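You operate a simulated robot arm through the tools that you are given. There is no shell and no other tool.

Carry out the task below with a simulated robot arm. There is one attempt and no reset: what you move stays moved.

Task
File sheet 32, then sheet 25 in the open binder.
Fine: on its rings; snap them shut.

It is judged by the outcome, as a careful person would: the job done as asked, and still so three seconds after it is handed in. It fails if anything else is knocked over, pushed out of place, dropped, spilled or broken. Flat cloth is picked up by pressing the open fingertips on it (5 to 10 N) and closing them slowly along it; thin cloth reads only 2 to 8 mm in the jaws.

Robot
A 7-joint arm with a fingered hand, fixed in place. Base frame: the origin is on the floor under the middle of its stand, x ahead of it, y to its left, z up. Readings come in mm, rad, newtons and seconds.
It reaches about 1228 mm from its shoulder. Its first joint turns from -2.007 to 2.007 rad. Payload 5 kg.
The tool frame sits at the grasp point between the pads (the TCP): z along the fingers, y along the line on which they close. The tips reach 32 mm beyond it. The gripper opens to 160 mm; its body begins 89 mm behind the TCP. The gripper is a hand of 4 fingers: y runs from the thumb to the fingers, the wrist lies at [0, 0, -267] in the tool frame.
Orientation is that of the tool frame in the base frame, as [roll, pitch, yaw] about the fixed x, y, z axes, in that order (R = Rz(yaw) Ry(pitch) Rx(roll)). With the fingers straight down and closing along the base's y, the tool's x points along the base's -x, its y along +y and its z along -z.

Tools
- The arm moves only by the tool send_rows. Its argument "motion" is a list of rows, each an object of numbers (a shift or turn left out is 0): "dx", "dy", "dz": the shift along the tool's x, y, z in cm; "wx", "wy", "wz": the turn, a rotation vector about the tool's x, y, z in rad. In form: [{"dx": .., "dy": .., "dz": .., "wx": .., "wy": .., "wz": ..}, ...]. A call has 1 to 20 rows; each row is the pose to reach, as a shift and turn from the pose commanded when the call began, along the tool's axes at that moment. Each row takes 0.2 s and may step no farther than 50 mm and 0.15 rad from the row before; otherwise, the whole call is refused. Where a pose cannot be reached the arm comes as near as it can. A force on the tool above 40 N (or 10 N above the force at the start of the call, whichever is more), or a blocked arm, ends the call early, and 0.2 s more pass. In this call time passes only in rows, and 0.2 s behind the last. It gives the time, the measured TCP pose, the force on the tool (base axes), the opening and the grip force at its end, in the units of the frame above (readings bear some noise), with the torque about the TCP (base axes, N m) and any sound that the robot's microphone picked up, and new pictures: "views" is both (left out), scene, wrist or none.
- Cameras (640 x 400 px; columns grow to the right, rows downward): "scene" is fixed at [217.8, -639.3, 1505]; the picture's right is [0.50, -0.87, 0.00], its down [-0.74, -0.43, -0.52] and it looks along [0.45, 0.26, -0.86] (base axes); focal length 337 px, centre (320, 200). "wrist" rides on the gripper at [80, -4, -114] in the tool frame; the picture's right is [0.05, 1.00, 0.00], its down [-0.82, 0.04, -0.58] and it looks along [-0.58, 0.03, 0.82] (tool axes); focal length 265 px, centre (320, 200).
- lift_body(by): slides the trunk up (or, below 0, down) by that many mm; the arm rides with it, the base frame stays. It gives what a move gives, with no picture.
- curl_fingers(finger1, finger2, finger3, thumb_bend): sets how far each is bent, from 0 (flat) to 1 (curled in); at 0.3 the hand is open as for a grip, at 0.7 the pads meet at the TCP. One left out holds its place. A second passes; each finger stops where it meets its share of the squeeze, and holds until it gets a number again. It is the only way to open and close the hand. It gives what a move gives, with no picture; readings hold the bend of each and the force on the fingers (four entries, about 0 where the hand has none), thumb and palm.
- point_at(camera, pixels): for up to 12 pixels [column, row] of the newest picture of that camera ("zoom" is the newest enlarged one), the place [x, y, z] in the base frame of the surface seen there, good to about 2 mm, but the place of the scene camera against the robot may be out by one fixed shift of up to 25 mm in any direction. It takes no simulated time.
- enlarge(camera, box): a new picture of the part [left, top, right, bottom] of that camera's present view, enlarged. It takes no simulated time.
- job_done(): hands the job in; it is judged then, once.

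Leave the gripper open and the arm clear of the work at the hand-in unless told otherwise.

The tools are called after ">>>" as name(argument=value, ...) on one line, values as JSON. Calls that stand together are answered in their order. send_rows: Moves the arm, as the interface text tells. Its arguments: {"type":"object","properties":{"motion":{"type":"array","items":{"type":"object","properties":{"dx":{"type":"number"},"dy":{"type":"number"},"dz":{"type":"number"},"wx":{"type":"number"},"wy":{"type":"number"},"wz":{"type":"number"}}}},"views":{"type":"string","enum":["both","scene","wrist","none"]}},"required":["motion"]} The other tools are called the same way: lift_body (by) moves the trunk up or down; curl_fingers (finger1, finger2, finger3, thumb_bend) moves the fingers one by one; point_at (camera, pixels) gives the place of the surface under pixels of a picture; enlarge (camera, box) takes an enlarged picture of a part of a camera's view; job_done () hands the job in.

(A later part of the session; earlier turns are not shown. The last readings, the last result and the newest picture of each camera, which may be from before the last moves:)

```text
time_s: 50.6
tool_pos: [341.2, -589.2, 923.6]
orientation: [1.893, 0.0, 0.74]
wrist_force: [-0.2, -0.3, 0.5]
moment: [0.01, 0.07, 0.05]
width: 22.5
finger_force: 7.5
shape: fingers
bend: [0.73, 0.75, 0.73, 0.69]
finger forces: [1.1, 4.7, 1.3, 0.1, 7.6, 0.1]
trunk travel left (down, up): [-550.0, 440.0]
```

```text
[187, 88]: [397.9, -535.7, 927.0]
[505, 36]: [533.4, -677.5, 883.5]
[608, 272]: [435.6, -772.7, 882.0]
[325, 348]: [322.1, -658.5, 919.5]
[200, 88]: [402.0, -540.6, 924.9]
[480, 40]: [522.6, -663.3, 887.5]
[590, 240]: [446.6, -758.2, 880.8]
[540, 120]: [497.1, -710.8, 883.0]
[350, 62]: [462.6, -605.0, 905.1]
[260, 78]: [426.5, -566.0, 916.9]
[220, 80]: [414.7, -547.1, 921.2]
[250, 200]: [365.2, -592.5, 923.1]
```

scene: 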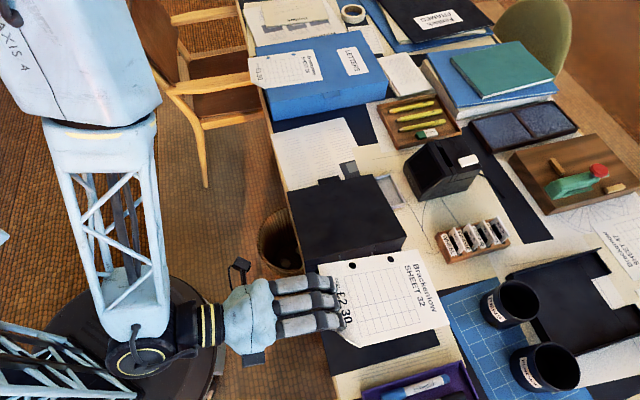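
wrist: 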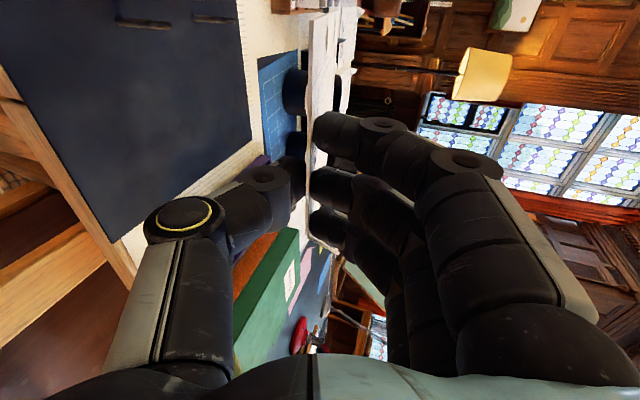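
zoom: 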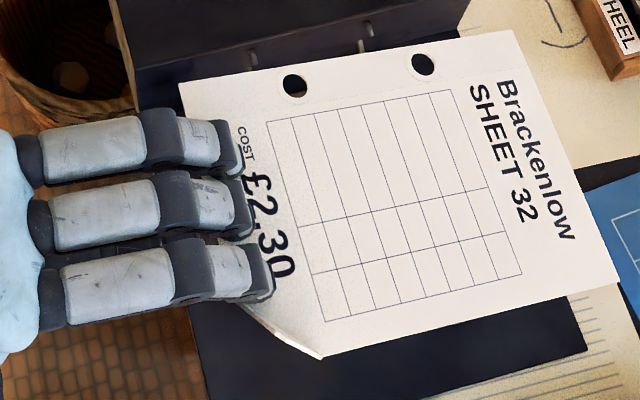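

After the correction the holes are at (434.3,-584.2) and (488.2,-641.3) against posts (434.9,-582.5), (490.3,-639.9): aligned within ~2 mm, with the small bias away from the lever that I wanted. I descend 84 mm vertically, leaving hole 2 about 10 mm above the post top, and check.

>>> send_rows(motion=[{"dy": -2.0, "dz": 0.67}, {"dy": -4.0, "dz": 1.33}, {"dy": -6.0, "dz": 2.0}, {"dy": -7.97, "dz": 2.66}], views="both")

>>> enlarge(camera="scene", box=[290, 240, 430, 360])

```text
time_s: 51.6
tool_pos: [342.0, -592.0, 839.2]
orientation: [1.897, 0.001, 0.74]
wrist_force: [-0.9, 0.0, 0.2]
moment: [0.07, 0.01, -0.02]
width: 22.5
finger_force: 6.8
shape: fingers
bend: [0.73, 0.75, 0.73, 0.69]
finger forces: [1.2, 4.5, 1.2, 0.0, 7.4, 0.1]
trunk travel left (down, up): [-550.0, 440.0]
```

scene: 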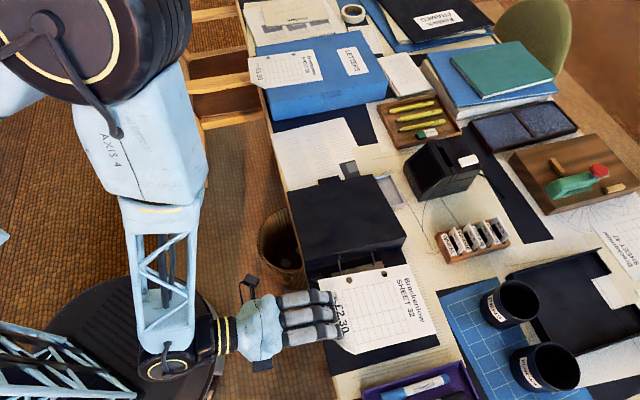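
wrist: 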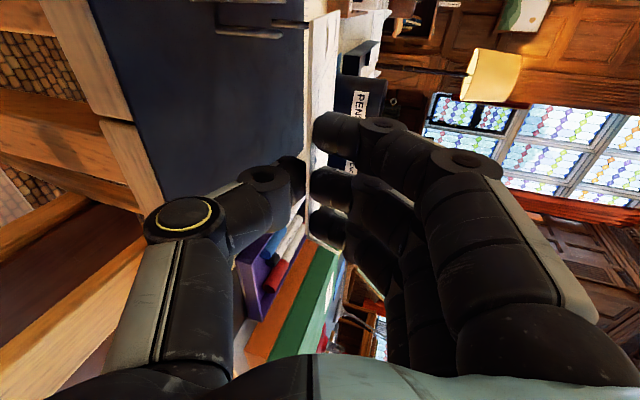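

```text
3.33 times, centred on (360, 300) of scene
```

zoom: 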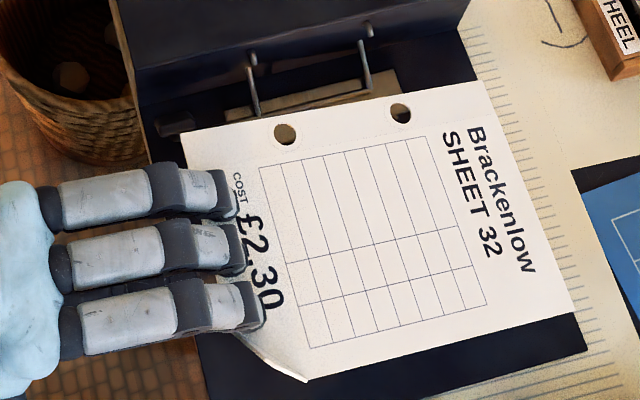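

>>> enlarge(camera="scene", box=[325, 255, 405, 305])

```text
8.00 times, centred on (365, 280) of scene
```

zoom: 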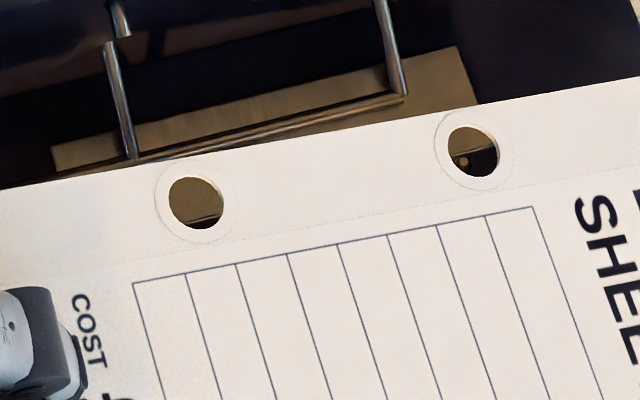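

>>> point_at(camera="zoom", pixels=[[163, 206], [229, 196], [191, 168], [201, 235], [172, 180], [220, 224], [441, 156], [506, 147], [468, 119], [478, 183], [449, 128], [497, 174]])

>>> point_at(camera="zoom", pixels=[[463, 160], [463, 163], [472, 135], [196, 185], [196, 222], [485, 165], [20, 200], [600, 100], [105, 180], [40, 185], [350, 140], [290, 155]])

```text
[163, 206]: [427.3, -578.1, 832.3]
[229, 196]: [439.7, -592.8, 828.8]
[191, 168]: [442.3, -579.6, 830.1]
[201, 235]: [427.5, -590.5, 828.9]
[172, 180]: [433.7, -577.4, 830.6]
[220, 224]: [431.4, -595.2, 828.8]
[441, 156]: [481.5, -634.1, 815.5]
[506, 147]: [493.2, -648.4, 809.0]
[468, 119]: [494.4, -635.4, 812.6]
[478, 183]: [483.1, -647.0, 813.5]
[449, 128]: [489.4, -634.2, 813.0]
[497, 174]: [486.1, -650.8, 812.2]
```

```text
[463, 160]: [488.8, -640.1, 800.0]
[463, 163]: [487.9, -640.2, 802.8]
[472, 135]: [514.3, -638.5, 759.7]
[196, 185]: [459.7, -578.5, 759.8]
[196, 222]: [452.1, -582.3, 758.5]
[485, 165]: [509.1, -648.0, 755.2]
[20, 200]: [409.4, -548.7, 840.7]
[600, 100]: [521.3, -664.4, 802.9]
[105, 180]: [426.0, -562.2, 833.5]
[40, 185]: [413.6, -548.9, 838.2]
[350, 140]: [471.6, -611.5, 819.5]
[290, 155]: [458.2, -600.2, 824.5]
```

Holes are about 2 mm to the -t side of the posts and I can see the right post's tip through hole 2 at (463,160). I nudge +1 mm in t, -0.8 mm in s and go down 20 mm so that hole 2 takes its post.

>>> send_rows(motion=[{"dx": 0.1, "dy": -0.03, "dz": -0.08}, {"dx": 0.1, "dy": -0.5, "dz": 0.08}, {"dx": 0.1, "dy": -1.0, "dz": 0.25}, {"dx": 0.1, "dy": -1.5, "dz": 0.41}, {"dx": 0.1, "dy": -1.92, "dz": 0.55}], views="scene")

>>> enlarge(camera="scene", box=[325, 260, 405, 310])

```text
time_s: 52.8
tool_pos: [341.3, -588.8, 821.0]
orientation: [1.893, 0.0, 0.739]
wrist_force: [0.2, 0.6, 0.2]
moment: [0.04, 0.05, 0.03]
width: 21.8
finger_force: 7.2
shape: fingers
bend: [0.73, 0.75, 0.73, 0.69]
finger forces: [1.2, 4.6, 1.3, 0.0, 7.4, 0.0]
trunk travel left (down, up): [-550.0, 440.0]
```

scene: 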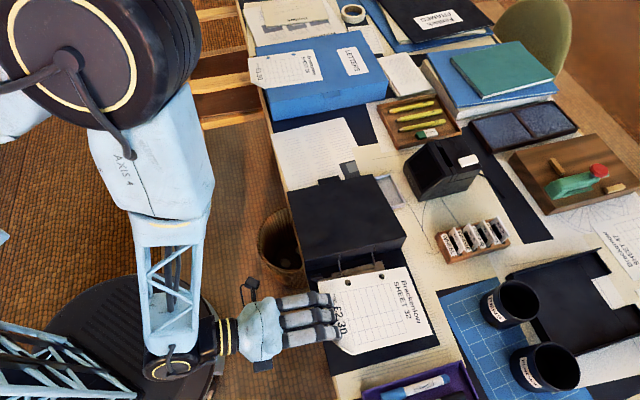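

```text
8.00 times, centred on (365, 285) of scene
```

zoom: 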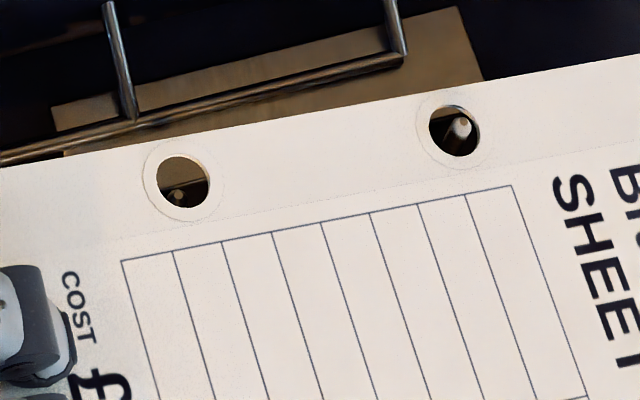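

Hole 2 is on its post (tip visible in it at (463,125)) and the left post's tip shows through hole 1 at (178,195). I go down another 20 mm.

>>> send_rows(motion=[{"dy": -0.5, "dz": 0.165}, {"dy": -1.0, "dz": 0.33}, {"dy": -1.5, "dz": 0.5}, {"dy": -1.9, "dz": 0.63}], views="both")

>>> enlarge(camera="scene", box=[325, 260, 405, 310])

```text
time_s: 53.8
tool_pos: [340.4, -589.3, 799.5]
orientation: [1.892, -0.001, 0.742]
wrist_force: [0.0, -0.6, -0.2]
moment: [-0.01, 0.01, 0.02]
width: 22.3
finger_force: 7.4
shape: fingers
bend: [0.73, 0.75, 0.73, 0.69]
finger forces: [1.2, 4.7, 1.3, 0.1, 7.4, 0.0]
trunk travel left (down, up): [-550.0, 440.0]
```

scene: 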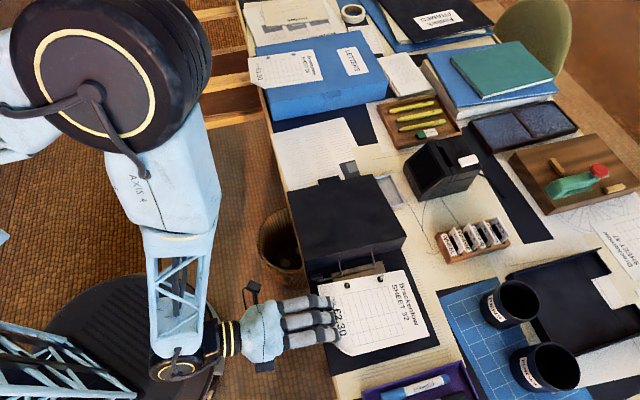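
wrist: 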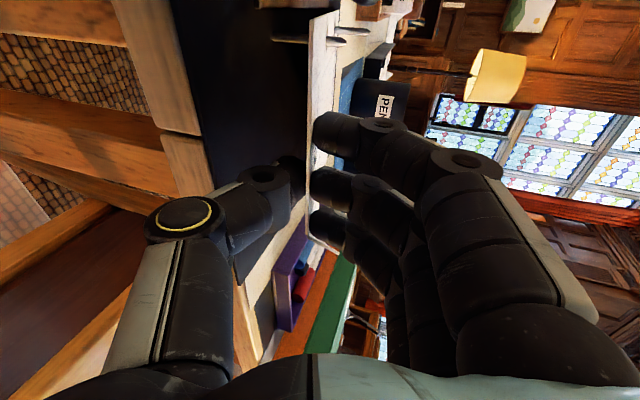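

```text
8.00 times, centred on (365, 285) of scene
```

zoom: 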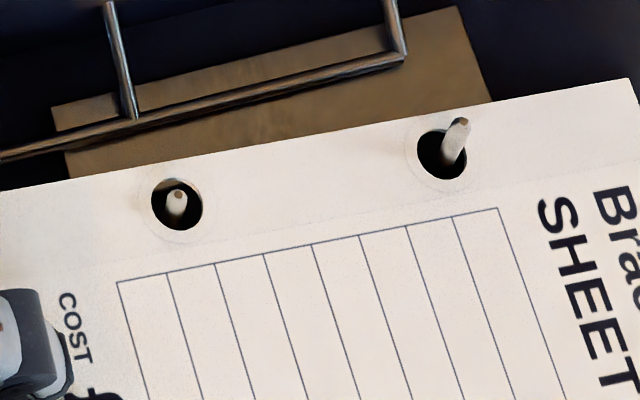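

Both posts are through the holes. I go down 12 mm more with a slight nose-up turn to flatten the sheet, watching the force (thumb clearance to the board is getting small).

>>> send_rows(motion=[{"dy": -0.3, "dz": 0.1, "wx": -0.02}, {"dy": -0.6, "dz": 0.2, "wx": -0.04}, {"dy": -0.9, "dz": 0.3, "wx": -0.06}, {"dy": -1.14, "dz": 0.38, "wx": -0.07}], views="both")

>>> enlarge(camera="scene", box=[310, 255, 440, 360])

```text
time_s: 54.8
tool_pos: [340.5, -590.1, 787.3]
orientation: [1.825, 0.001, 0.743]
wrist_force: [-0.2, -0.2, -0.4]
moment: [0.02, 0.02, 0.01]
width: 22.4
finger_force: 7.3
shape: fingers
bend: [0.73, 0.75, 0.73, 0.69]
finger forces: [1.1, 4.7, 1.3, 0.0, 7.5, 0.0]
trunk travel left (down, up): [-550.0, 440.0]
```

scene: 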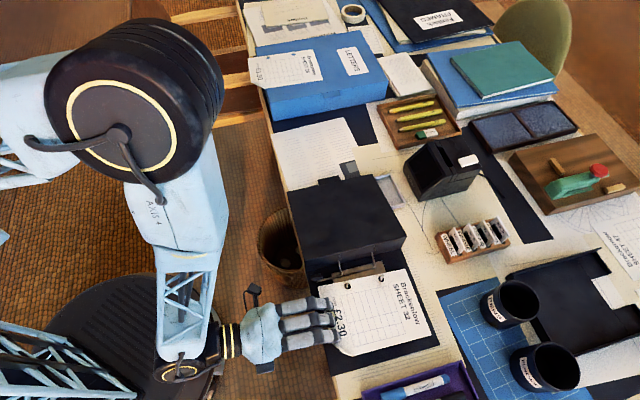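
wrist: 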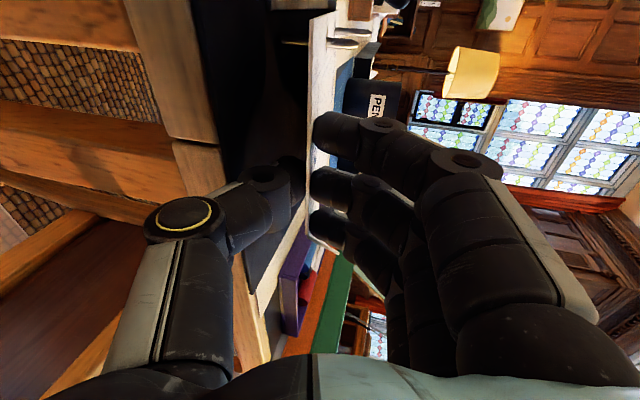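

```text
3.81 times, centred on (375, 308) of scene
```

zoom: 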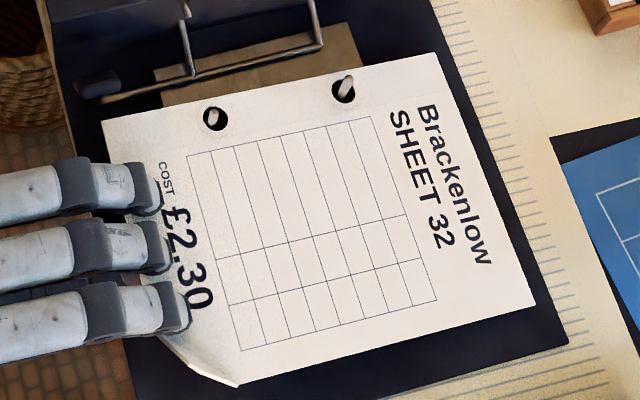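

The sheet is threaded on both posts, its near edge about 30 mm up on my thumb. I open the fingers first, then slide the thumb out toward me.

>>> curl_fingers(finger1=0.6, finger2=0.6, finger3=0.6)

>>> curl_fingers(thumb_bend=0.66)

>>> send_rows(motion=[{"dz": -0.05}], views="both")

>>> enlarge(camera="scene", box=[310, 255, 440, 360])

```text
time_s: 55.8
tool_pos: [341.1, -589.4, 788.1]
orientation: [1.824, 0.0, 0.741]
wrist_force: [-1.2, -0.7, -0.5]
moment: [-0.02, 0.0, 0.01]
width: 36.6
finger_force: 0.3
shape: fingers
bend: [0.6, 0.6, 0.6, 0.71]
finger forces: [0.0, 0.1, 0.0, 0.0, 0.2, 0.0]
trunk travel left (down, up): [-550.0, 440.0]
```

```text
time_s: 56.8
tool_pos: [341.9, -589.1, 787.8]
orientation: [1.824, 0.0, 0.741]
wrist_force: [-0.1, 0.3, 1.0]
moment: [0.02, 0.03, 0.01]
width: 42.6
finger_force: 0.5
shape: fingers
bend: [0.6, 0.6, 0.6, 0.66]
finger forces: [0.0, 0.0, 0.0, 0.0, 0.8, 0.0]
trunk travel left (down, up): [-550.0, 440.0]
```

```text
time_s: 57.2
tool_pos: [340.7, -590.0, 788.2]
orientation: [1.824, 0.0, 0.74]
wrist_force: [0.2, -0.1, 0.0]
moment: [0.04, 0.02, 0.01]
width: 42.6
finger_force: 0.2
shape: fingers
bend: [0.6, 0.6, 0.6, 0.66]
finger forces: [0.0, 0.0, 0.1, 0.1, 0.3, 0.0]
trunk travel left (down, up): [-550.0, 440.0]
```

scene: 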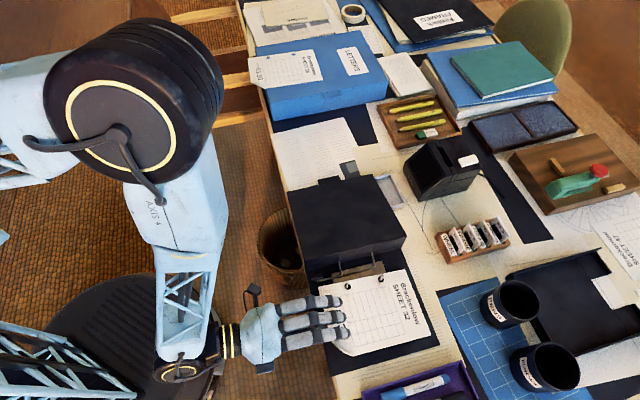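
wrist: 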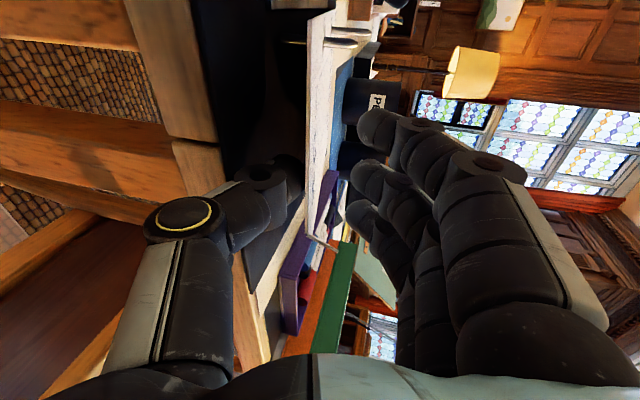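

```text
3.81 times, centred on (375, 308) of scene
```

zoom: 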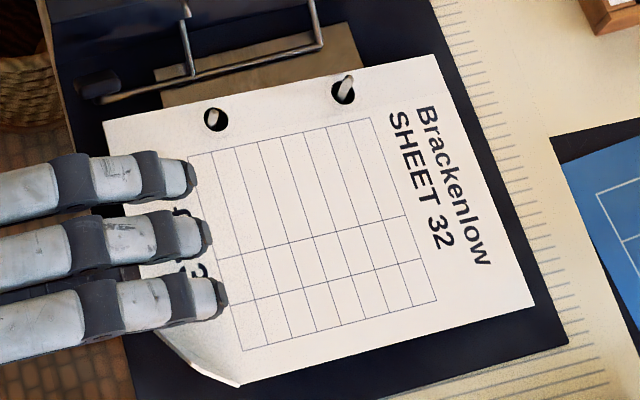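

The sheet rests on the thumb, posts through both holes. I slide the hand straight out by 70 mm.

>>> send_rows(motion=[{"dz": -0.8, "dy": -0.21}, {"dz": -1.7, "dy": -0.44}, {"dz": -2.7, "dy": -0.7}, {"dz": -3.7, "dy": -0.96}, {"dz": -4.7, "dy": -1.21}, {"dz": -5.7, "dy": -1.47}, {"dz": -6.8, "dy": -1.76}], views="both")

>>> enlarge(camera="scene", box=[310, 255, 440, 360])

```text
time_s: 58.8
tool_pos: [293.6, -537.8, 788.0]
orientation: [1.823, -0.002, 0.741]
wrist_force: [0.2, 0.8, 0.2]
moment: [0.01, -0.04, 0.03]
width: 43.1
finger_force: 0.0
shape: fingers
bend: [0.6, 0.6, 0.6, 0.66]
finger forces: [0.0, 0.0, 0.0, 0.0, 0.1, 0.1]
trunk travel left (down, up): [-550.0, 440.0]
```

scene: 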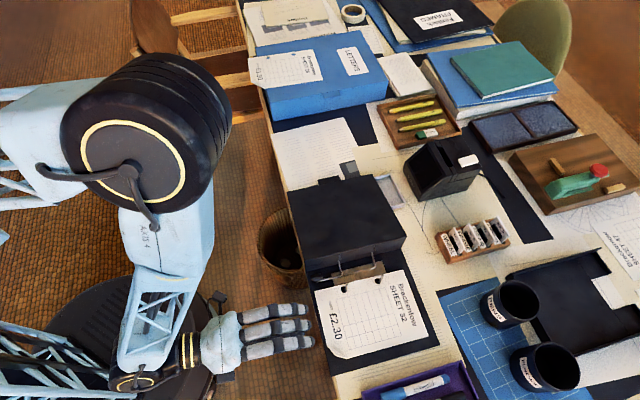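
wrist: 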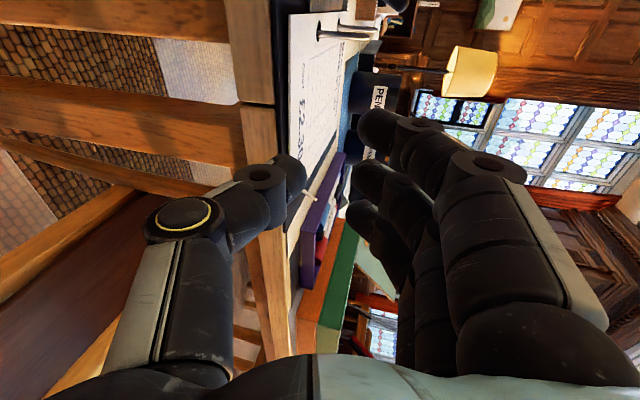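

```text
3.81 times, centred on (375, 308) of scene
```

zoom: 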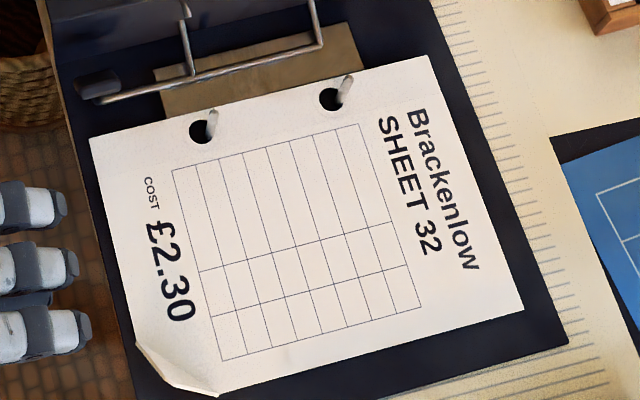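

Sheet 32 now lies flat with both posts through its holes. Next, sheet 25 on the box: its overhanging edge is centred about (854,-47), z≈818 in robot frame. I raise the hand 140 mm and travel along outside the desk edge.

>>> send_rows(motion=[{"dy": 3.5, "dz": -0.9}, {"dy": 7.5, "dz": -1.94}, {"dy": 11.0, "dz": -2.85}, {"dy": 13.55, "dz": -3.5}, {"dx": 3.7, "dy": 13.5, "dz": -3.73}, {"dx": 7.9, "dy": 13.43, "dz": -3.98}, {"dx": 12.1, "dy": 13.36, "dz": -4.24}, {"dx": 16.3, "dy": 13.29, "dz": -4.49}, {"dx": 20.5, "dy": 13.23, "dz": -4.75}, {"dx": 24.7, "dy": 13.16, "dz": -5.0}, {"dx": 28.9, "dy": 13.1, "dz": -5.26}, {"dx": 33.1, "dy": 13.03, "dz": -5.52}, {"dx": 37.1, "dy": 12.97, "dz": -5.76}], views="scene")

```text
time_s: 61.6
tool_pos: [550.3, -268.7, 928.6]
orientation: [1.823, -0.001, 0.74]
wrist_force: [0.1, 0.0, 0.7]
moment: [0.01, 0.01, -0.02]
width: 43.2
finger_force: 0.1
shape: fingers
bend: [0.6, 0.6, 0.6, 0.66]
finger forces: [0.0, 0.0, 0.0, 0.0, 0.1, 0.0]
out of reach, approached as far as the arm can: row 8, 9, 10, 11
trunk travel left (down, up): [-550.0, 440.0]
```

scene: 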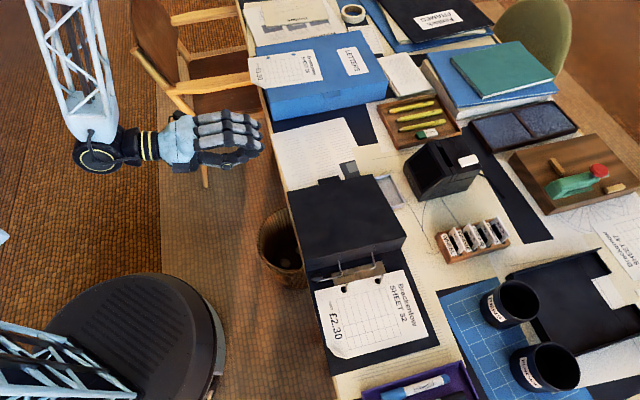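

Sheet 32 is in place on the binder. I continue the remaining 371 mm toward sheet 25, restoring the 18° nose-down tilt on the way.

>>> send_rows(motion=[{"dx": 3.7, "dy": -0.05, "dz": -0.2, "wx": 0.007}, {"dx": 7.4, "dy": -0.1, "dz": -0.4, "wx": 0.014}, {"dx": 11.1, "dy": -0.16, "dz": -0.6, "wx": 0.02}, {"dx": 14.8, "dy": -0.21, "dz": -0.8, "wx": 0.027}, {"dx": 18.5, "dy": -0.26, "dz": -1.0, "wx": 0.034}, {"dx": 22.2, "dy": -0.31, "dz": -1.2, "wx": 0.04}, {"dx": 25.9, "dy": -0.36, "dz": -1.4, "wx": 0.047}, {"dx": 29.6, "dy": -0.42, "dz": -1.6, "wx": 0.054}, {"dx": 33.3, "dy": -0.47, "dz": -1.8, "wx": 0.06}, {"dx": 37.1, "dy": -0.52, "dz": -2.02, "wx": 0.068}], views="both")

```text
time_s: 63.8
tool_pos: [811.5, -3.7, 927.3]
orientation: [1.892, 0.001, 0.741]
wrist_force: [-0.1, 0.6, -0.4]
moment: [-0.06, 0.03, 0.03]
width: 43.1
finger_force: 0.1
shape: fingers
bend: [0.6, 0.6, 0.6, 0.66]
finger forces: [0.0, 0.0, 0.0, 0.0, 0.0, 0.0]
trunk travel left (down, up): [-550.0, 440.0]
```

scene: 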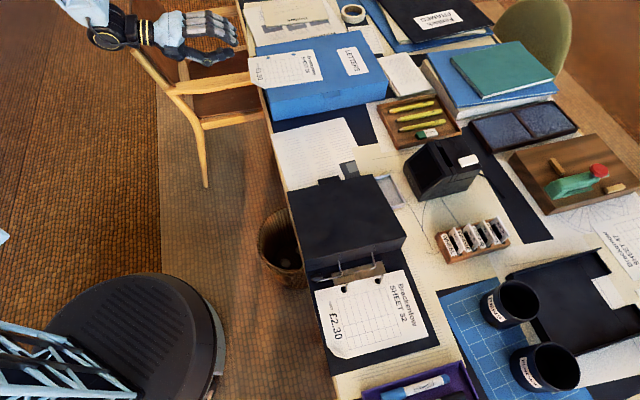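
wrist: 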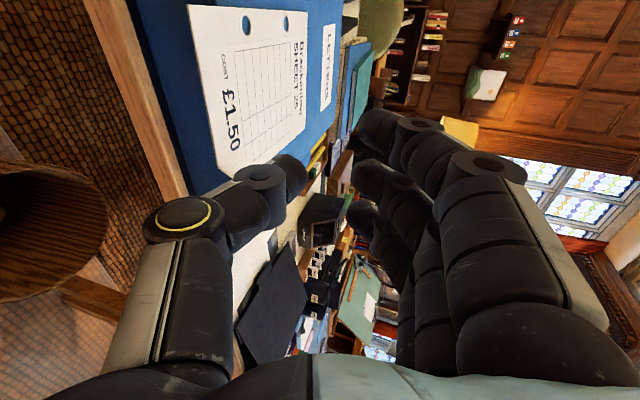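

I'm now beside sheet 25. I enlarge the wrist view to measure its edge and the box edge in the robot frame.

>>> enlarge(camera="wrist", box=[130, 0, 330, 190])

>>> point_at(camera="wrist", pixels=[[192, 10], [200, 60], [207, 110], [213, 140], [222, 172], [240, 160], [300, 20], [306, 120], [185, 60], [195, 120], [180, 100], [170, 40]])

```text
2.11 times, centred on (230, 95) of wrist
```

zoom: 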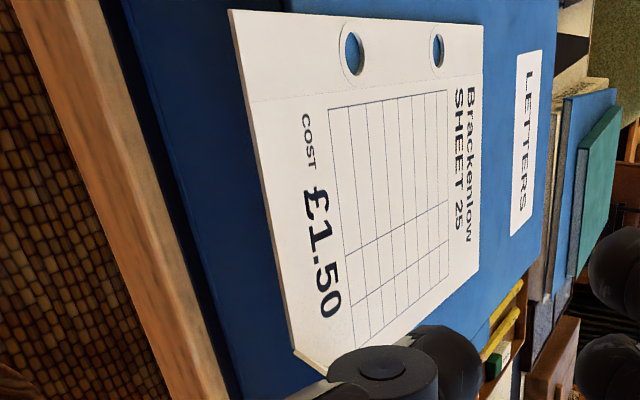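

```text
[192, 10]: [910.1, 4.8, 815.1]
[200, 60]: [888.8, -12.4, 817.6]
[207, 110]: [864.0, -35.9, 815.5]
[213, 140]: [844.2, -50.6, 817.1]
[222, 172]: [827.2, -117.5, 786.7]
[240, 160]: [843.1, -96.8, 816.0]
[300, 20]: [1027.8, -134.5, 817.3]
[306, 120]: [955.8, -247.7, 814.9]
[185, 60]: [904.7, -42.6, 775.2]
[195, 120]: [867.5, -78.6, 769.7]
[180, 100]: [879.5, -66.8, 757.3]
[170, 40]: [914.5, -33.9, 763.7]
```

Sheet 25's edge is at s≈633 (box side at s≈669.5, so 36 mm overhang), z≈816.5. I lower to z≈826 outside, set thumb and fingers, then slide in 54 mm.

>>> curl_fingers(finger1=0.6, finger2=0.6, finger3=0.6, thumb_bend=0.6)

>>> send_rows(motion=[{"dy": -3.2, "dz": 1.07}, {"dy": -6.4, "dz": 2.14}, {"dy": -9.56, "dz": 3.19}], views="wrist")

>>> enlarge(camera="wrist", box=[220, 20, 440, 260])

```text
time_s: 64.8
tool_pos: [811.5, -3.0, 925.7]
orientation: [1.892, 0.0, 0.738]
wrist_force: [0.0, -0.2, -0.1]
moment: [0.03, -0.01, 0.0]
width: 52.8
finger_force: 0.0
shape: fingers
bend: [0.6, 0.6, 0.6, 0.6]
finger forces: [0.0, 0.0, 0.0, 0.0, 0.1, 0.0]
trunk travel left (down, up): [-550.0, 440.0]
```

```text
time_s: 65.6
tool_pos: [810.7, -4.3, 827.7]
orientation: [1.892, -0.002, 0.74]
wrist_force: [0.3, 0.5, 0.7]
moment: [-0.03, 0.03, 0.01]
width: 52.9
finger_force: 0.1
shape: fingers
bend: [0.6, 0.6, 0.6, 0.6]
finger forces: [0.0, 0.0, 0.0, 0.0, 0.0, 0.0]
trunk travel left (down, up): [-550.0, 440.0]
```

wrist: 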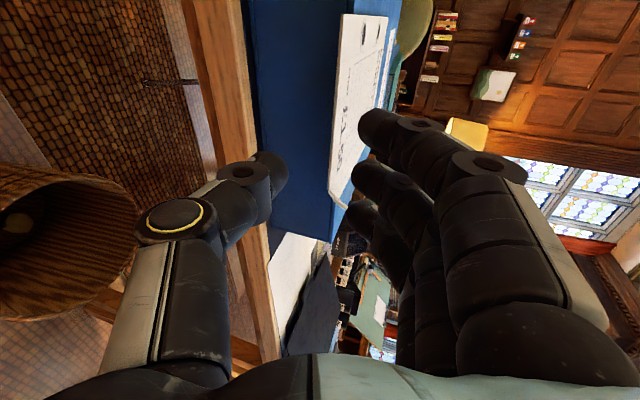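

```text
1.67 times, centred on (330, 140) of wrist
```

zoom: 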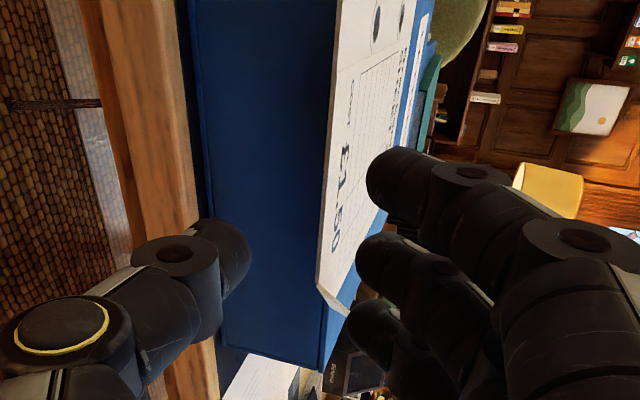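

Finger 3 would land close to the curled corner, so I shift 10 mm toward +t while sliding in.

>>> send_rows(motion=[{"dx": 0.4, "dz": 1.3, "dy": 0.43}, {"dx": 0.8, "dz": 2.6, "dy": 0.86}, {"dx": 1.0, "dz": 3.9, "dy": 1.3}, {"dx": 1.0, "dz": 5.15, "dy": 1.62}], views="both")

>>> enlarge(camera="wrist", box=[220, 20, 440, 260])

```text
time_s: 66.6
tool_pos: [855.3, -36.0, 826.0]
orientation: [1.892, 0.001, 0.74]
wrist_force: [0.1, -1.0, -1.3]
moment: [-0.01, 0.01, -0.02]
width: 53.0
finger_force: 0.0
shape: fingers
bend: [0.6, 0.6, 0.6, 0.6]
finger forces: [0.0, 0.1, 0.0, 0.1, 0.0, 0.0]
trunk travel left (down, up): [-550.0, 440.0]
```

scene: 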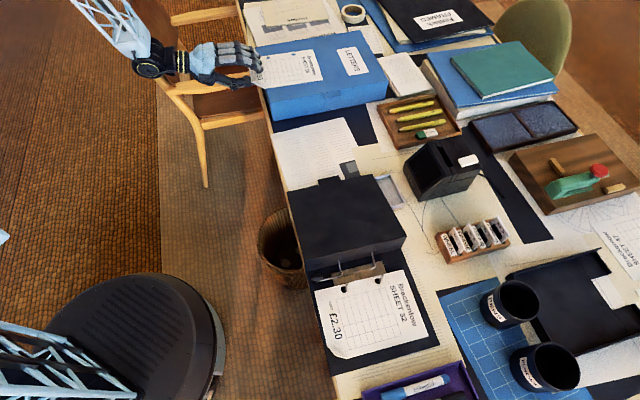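
wrist: 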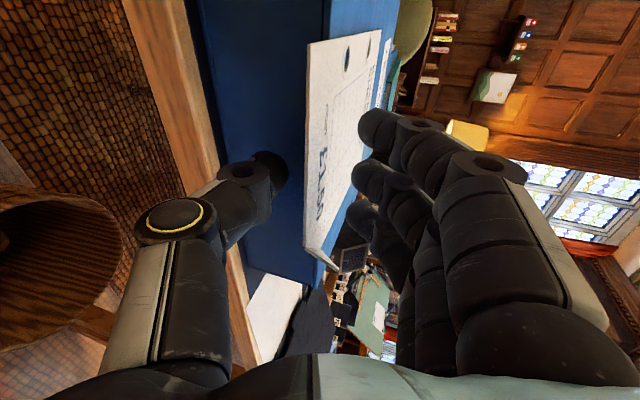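

```text
1.67 times, centred on (330, 140) of wrist
```

zoom: 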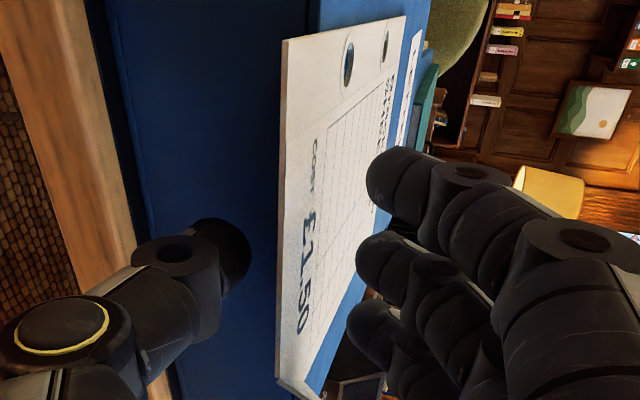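

Good position (s≈630, z≈826). Thumb up to the sheet's underside, then fingers down, as before.

>>> curl_fingers(thumb_bend=0.68)

>>> curl_fingers(finger1=0.71, finger2=0.73, finger3=0.71)

>>> send_rows(motion=[{"dz": 0.0}], views="both")

>>> enlarge(camera="wrist", box=[220, 20, 440, 260])

```text
time_s: 67.6
tool_pos: [856.1, -35.9, 825.9]
orientation: [1.892, 0.0, 0.741]
wrist_force: [-0.1, 0.6, -0.5]
moment: [0.02, 0.03, 0.01]
width: 40.6
finger_force: 0.2
shape: fingers
bend: [0.6, 0.6, 0.6, 0.68]
finger forces: [0.1, 0.1, 0.1, 0.1, 0.2, 0.2]
trunk travel left (down, up): [-550.0, 440.0]
```

```text
time_s: 68.6
tool_pos: [855.0, -35.8, 826.7]
orientation: [1.893, -0.001, 0.739]
wrist_force: [0.6, 0.3, -0.3]
moment: [0.01, 0.03, -0.01]
width: 24.9
finger_force: 1.6
shape: fingers
bend: [0.71, 0.72, 0.71, 0.68]
finger forces: [0.1, 1.0, 0.0, 0.0, 1.0, 0.0]
trunk travel left (down, up): [-550.0, 440.0]
```

```text
time_s: 69.0
tool_pos: [855.2, -36.9, 825.9]
orientation: [1.892, 0.001, 0.742]
wrist_force: [0.2, -0.1, -0.5]
moment: [0.03, 0.02, 0.02]
width: 24.5
finger_force: 1.2
shape: fingers
bend: [0.71, 0.72, 0.71, 0.68]
finger forces: [0.0, 1.1, 0.0, 0.0, 1.1, 0.1]
trunk travel left (down, up): [-550.0, 440.0]
```

scene: 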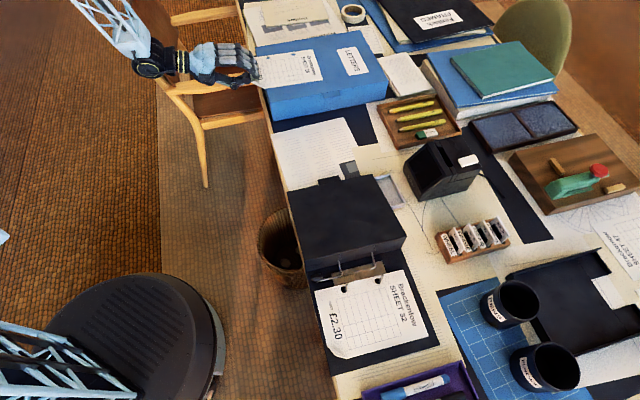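
wrist: 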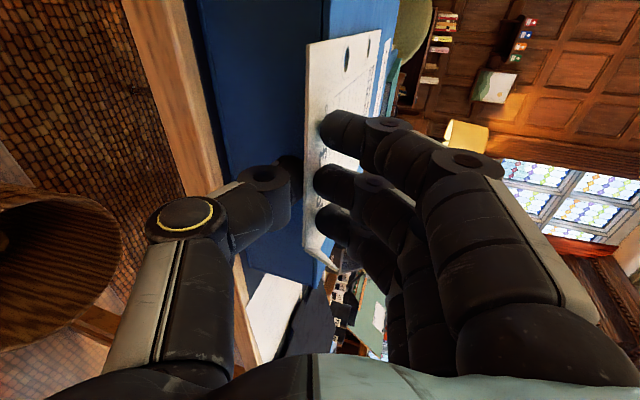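

```text
1.67 times, centred on (330, 140) of wrist
```

zoom: 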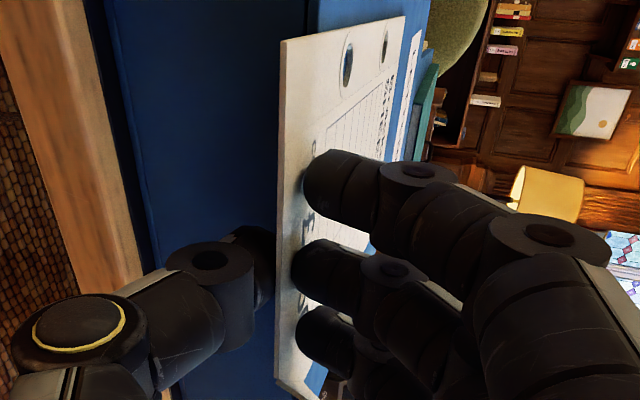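

Pinched. I firm up the squeeze to the same settings as for sheet 32 and lift about 110 mm in small steps.

>>> curl_fingers(finger1=0.74, finger2=0.77, finger3=0.74, thumb_bend=0.71)

>>> send_rows(motion=[{"dy": 0.5, "dz": -0.16}, {"dy": 1.2, "dz": -0.4}, {"dy": 2.2, "dz": -0.73}, {"dy": 3.4, "dz": -1.13}, {"dy": 4.8, "dz": -1.6}, {"dy": 6.4, "dz": -2.13}, {"dy": 8.2, "dz": -2.73}, {"dy": 10.4, "dz": -3.46}], views="both")

>>> enlarge(camera="scene", box=[220, 10, 380, 110])

```text
time_s: 70.0
tool_pos: [855.4, -36.3, 825.4]
orientation: [1.892, 0.0, 0.739]
wrist_force: [1.0, -1.0, 1.6]
moment: [-0.03, -0.05, -0.04]
width: 22.6
finger_force: 7.7
shape: fingers
bend: [0.73, 0.75, 0.73, 0.69]
finger forces: [2.1, 4.3, 1.6, 0.0, 6.4, 0.0]
trunk travel left (down, up): [-550.0, 440.0]
```

```text
time_s: 71.8
tool_pos: [855.6, -37.0, 936.3]
orientation: [1.892, -0.001, 0.741]
wrist_force: [-0.6, 0.1, 0.1]
moment: [0.03, 0.03, 0.0]
width: 22.5
finger_force: 7.4
shape: fingers
bend: [0.73, 0.75, 0.73, 0.69]
finger forces: [1.1, 4.8, 1.1, 0.0, 7.5, 0.1]
trunk travel left (down, up): [-550.0, 440.0]
```

scene: 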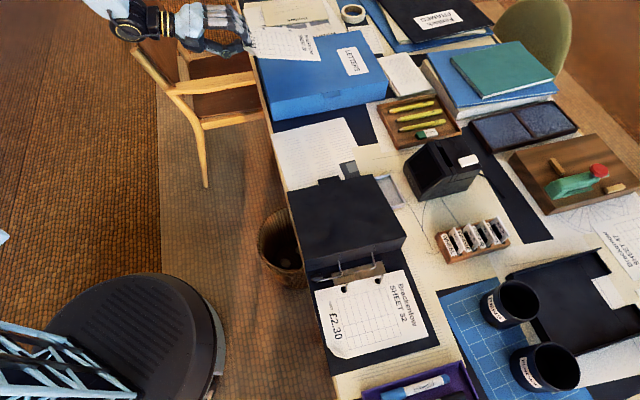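
wrist: 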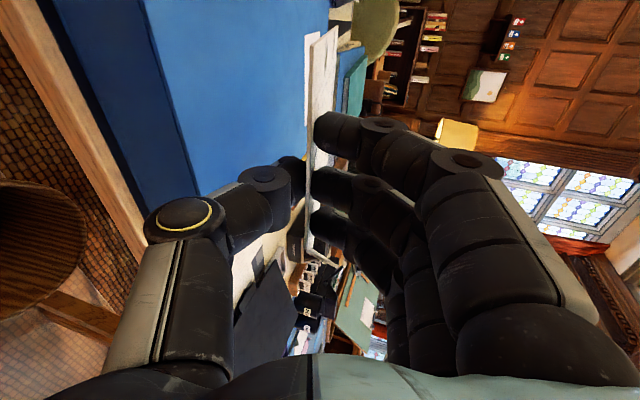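

```text
4.00 times, centred on (300, 60) of scene
```

zoom: 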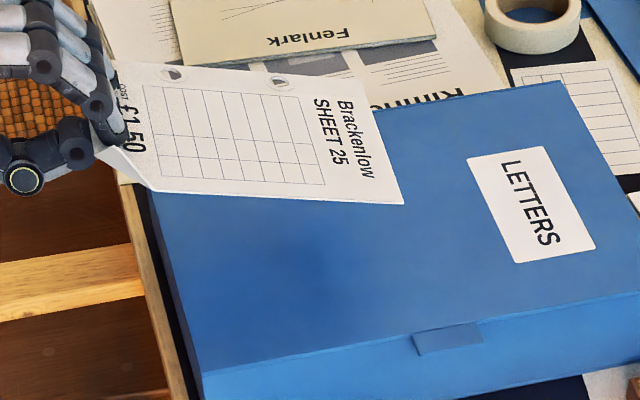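

Sheet 25 is up and the box hasn't moved. Before carrying it, I check heights of items along the path (tape dispenser, tray, cover).

>>> point_at(camera="scene", pixels=[[430, 155], [468, 160], [420, 120], [400, 75], [350, 190], [392, 190], [470, 238], [350, 168]])

```text
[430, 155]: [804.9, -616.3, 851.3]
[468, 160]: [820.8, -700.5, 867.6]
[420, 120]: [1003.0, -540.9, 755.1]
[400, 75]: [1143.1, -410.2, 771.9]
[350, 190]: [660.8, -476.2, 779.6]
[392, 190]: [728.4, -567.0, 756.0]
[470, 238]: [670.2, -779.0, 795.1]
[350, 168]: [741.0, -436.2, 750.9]
```

The path is clear. I carry sheet 25 along the desk edge to the binder at the same height as before.

>>> send_rows(motion=[{"dx": -2}, {"dx": -5.5}, {"dx": -9.5}, {"dx": -13.5, "dz": -0.1}, {"dx": -17.5, "dz": -0.1}, {"dx": -21.5, "dz": -0.1}, {"dx": -25.5, "dz": -0.2}, {"dx": -29.5, "dz": -0.2}, {"dx": -33.5, "dz": -0.2}, {"dx": -37.5, "dz": -0.2}, {"dx": -41.5, "dz": -0.2}, {"dx": -45.5, "dz": -0.3}, {"dx": -49.5, "dz": -0.3}, {"dx": -53.5, "dz": -0.3}, {"dx": -57.5, "dz": -0.3}, {"dx": -61.5, "dz": -0.35}, {"dx": -65.5, "dz": -0.35}, {"dx": -69.5, "dz": -0.35, "dy": -0.12}, {"dx": -73, "dz": -0.35, "dy": -0.12}], views="both")

>>> enlarge(camera="scene", box=[270, 220, 430, 340])

```text
time_s: 75.8
tool_pos: [313.2, -526.4, 936.7]
orientation: [1.892, -0.001, 0.741]
wrist_force: [-0.2, -0.3, -0.3]
moment: [0.04, 0.02, -0.01]
width: 22.4
finger_force: 7.2
shape: fingers
bend: [0.73, 0.75, 0.73, 0.69]
finger forces: [1.3, 4.6, 1.2, 0.0, 7.5, 0.1]
out of reach, approached as far as the arm can: row 14, 15, 16
trunk travel left (down, up): [-550.0, 440.0]
```

scene: 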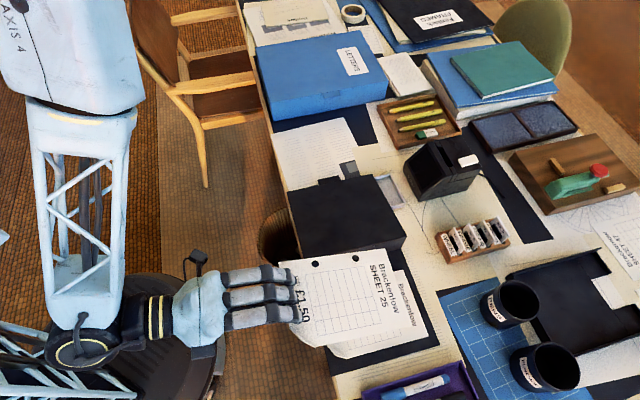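
wrist: 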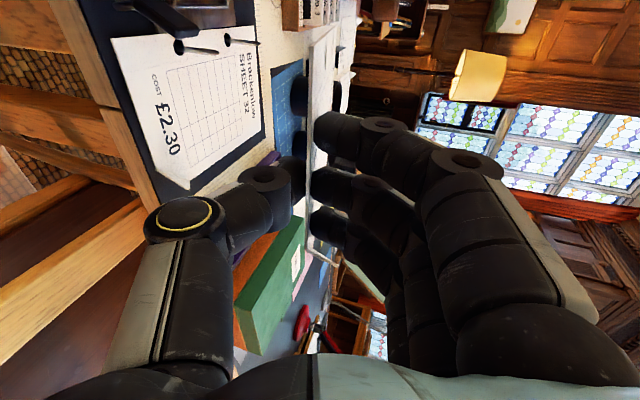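

```text
3.33 times, centred on (350, 280) of scene
```

zoom: 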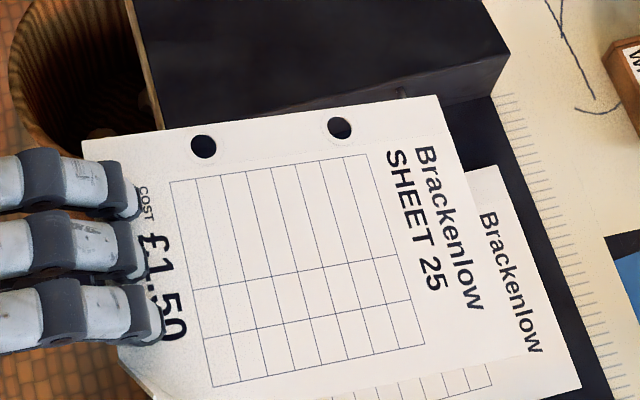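

Both posts are visible in the wrist view. I measure the hole rims in the scene zoom, and re-check the posts with the wrist camera.

>>> point_at(camera="zoom", pixels=[[186, 149], [222, 143], [201, 128], [207, 164], [190, 134], [218, 158], [321, 131], [357, 125], [336, 110], [342, 146], [325, 116], [353, 140]])

>>> enlarge(camera="wrist", box=[110, 0, 290, 110])

```text
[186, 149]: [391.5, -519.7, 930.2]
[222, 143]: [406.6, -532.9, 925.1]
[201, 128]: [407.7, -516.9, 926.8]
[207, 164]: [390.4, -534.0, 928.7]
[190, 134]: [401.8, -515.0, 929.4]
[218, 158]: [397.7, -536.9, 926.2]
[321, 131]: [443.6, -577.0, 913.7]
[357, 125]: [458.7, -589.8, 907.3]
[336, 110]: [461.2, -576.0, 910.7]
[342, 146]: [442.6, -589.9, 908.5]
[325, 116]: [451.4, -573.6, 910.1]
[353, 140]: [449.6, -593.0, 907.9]
```

```text
3.56 times, centred on (200, 55) of wrist
```

zoom: 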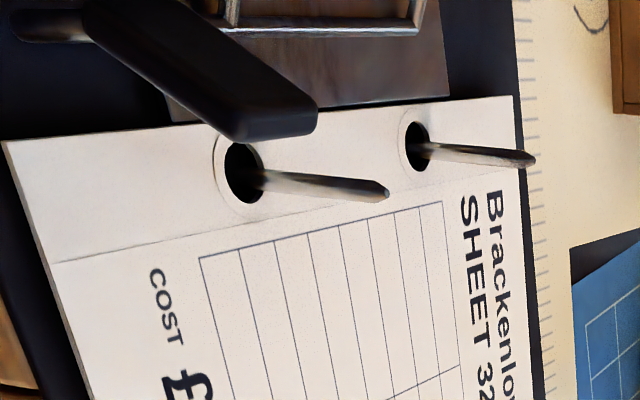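

>>> point_at(camera="zoom", pixels=[[386, 192], [360, 189], [320, 184], [275, 180], [528, 159], [500, 156], [470, 153], [435, 150], [230, 135], [310, 125], [250, 60], [130, 20]])

```text
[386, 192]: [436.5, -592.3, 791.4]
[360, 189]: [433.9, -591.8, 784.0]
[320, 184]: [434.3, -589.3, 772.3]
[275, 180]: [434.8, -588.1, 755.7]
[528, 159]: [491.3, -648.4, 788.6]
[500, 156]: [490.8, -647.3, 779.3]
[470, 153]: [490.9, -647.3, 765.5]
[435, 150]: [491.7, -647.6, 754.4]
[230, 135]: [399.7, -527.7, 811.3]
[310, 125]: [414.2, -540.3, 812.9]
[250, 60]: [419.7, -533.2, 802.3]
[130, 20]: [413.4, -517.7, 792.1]
```

Posts unchanged: scene frame about (435,-582.5) and (491,-640.2). Sheet 25's holes are at (399.3,-525.9) and (451.2,-583.2), yawed -1.9° relative to the posts. I rotate +0.033 rad and move to line up, at this height.

>>> send_rows(motion=[{"dx": -0.3, "dz": 1.3, "dy": 0.43, "wy": 0.0063, "wz": -0.002}, {"dx": -0.6, "dz": 2.6, "dy": 0.87, "wy": 0.0125, "wz": -0.004}, {"dx": -0.9, "dz": 3.9, "dy": 1.3, "wy": 0.0188, "wz": -0.006}, {"dx": -1.2, "dz": 5.2, "dy": 1.73, "wy": 0.025, "wz": -0.008}, {"dx": -1.52, "dz": 6.54, "dy": 2.17, "wy": 0.0313, "wz": -0.0104}], views="scene")

>>> enlarge(camera="scene", box=[290, 240, 430, 360])

```text
time_s: 77.0
tool_pos: [349.8, -588.4, 936.3]
orientation: [1.892, -0.002, 0.775]
wrist_force: [0.5, -0.5, 0.0]
moment: [0.04, 0.05, -0.02]
width: 22.6
finger_force: 7.2
shape: fingers
bend: [0.73, 0.75, 0.73, 0.69]
finger forces: [1.2, 4.7, 1.2, 0.0, 7.5, 0.0]
trunk travel left (down, up): [-550.0, 440.0]
```

scene: 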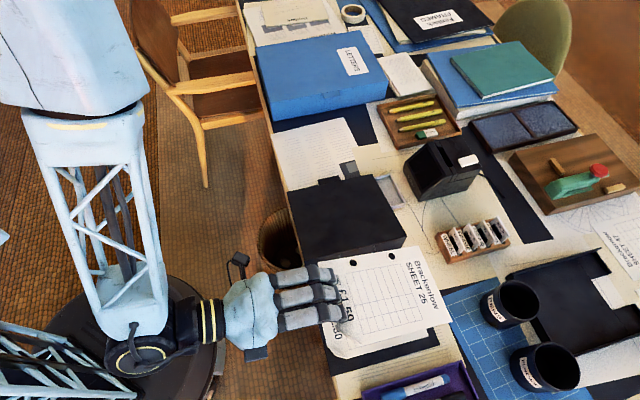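

```text
3.33 times, centred on (360, 300) of scene
```

zoom: 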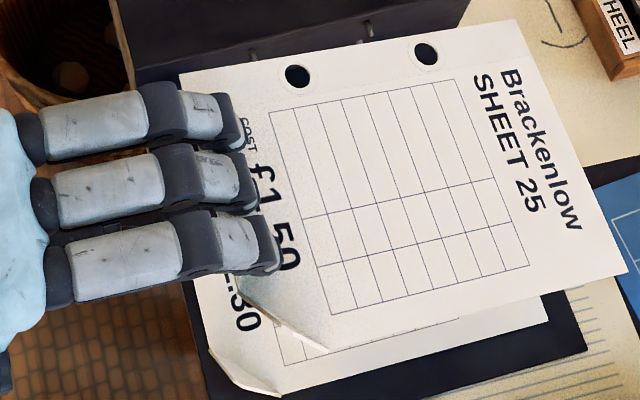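

I descend 97 mm vertically to just above the post tips and check again.

>>> send_rows(motion=[{"dy": -2.3, "dz": 0.765}, {"dy": -4.6, "dz": 1.53}, {"dy": -6.9, "dz": 2.295}, {"dy": -8.4, "dz": 2.79}, {"dy": -9.2, "dz": 3.06}], views="scene")

>>> enlarge(camera="scene", box=[325, 255, 405, 305])

```text
time_s: 78.2
tool_pos: [347.9, -587.7, 838.2]
orientation: [1.891, 0.001, 0.774]
wrist_force: [-0.3, -0.1, 0.4]
moment: [0.03, 0.05, 0.02]
width: 22.3
finger_force: 7.3
shape: fingers
bend: [0.73, 0.75, 0.73, 0.69]
finger forces: [1.2, 4.6, 1.2, 0.1, 7.4, 0.0]
trunk travel left (down, up): [-550.0, 440.0]
```

scene: 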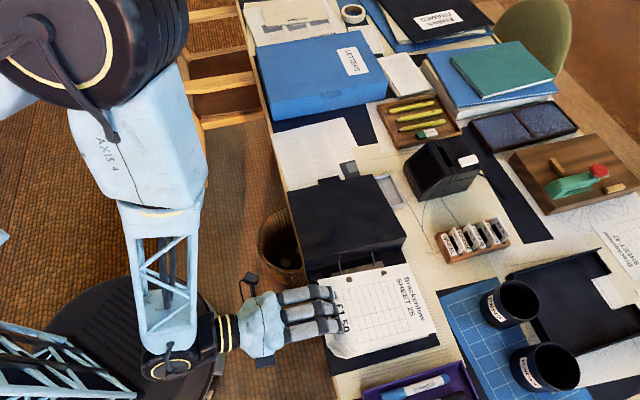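

```text
8.00 times, centred on (365, 280) of scene
```

zoom: 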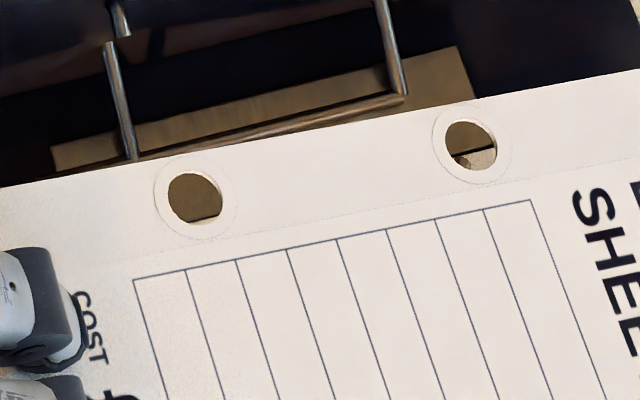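

>>> point_at(camera="zoom", pixels=[[162, 202], [228, 192], [190, 164], [200, 231], [171, 176], [219, 220], [438, 151], [504, 141], [466, 113], [476, 179], [447, 123], [495, 169]])

>>> enlarge(camera="scene", box=[370, 260, 400, 290])

```text
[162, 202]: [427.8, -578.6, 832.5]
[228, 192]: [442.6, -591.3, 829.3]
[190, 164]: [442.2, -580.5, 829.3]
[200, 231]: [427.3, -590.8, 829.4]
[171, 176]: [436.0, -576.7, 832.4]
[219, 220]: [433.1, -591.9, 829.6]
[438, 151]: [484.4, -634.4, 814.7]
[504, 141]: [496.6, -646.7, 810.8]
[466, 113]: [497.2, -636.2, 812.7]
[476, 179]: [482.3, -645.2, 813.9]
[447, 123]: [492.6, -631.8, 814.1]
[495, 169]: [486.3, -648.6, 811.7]
```

```text
13.33 times, centred on (385, 275) of scene
```

zoom: 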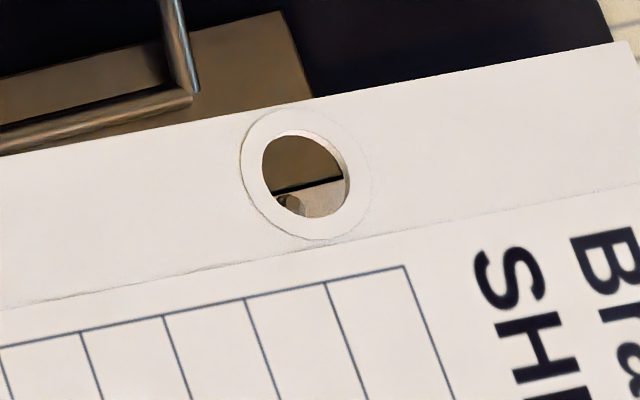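

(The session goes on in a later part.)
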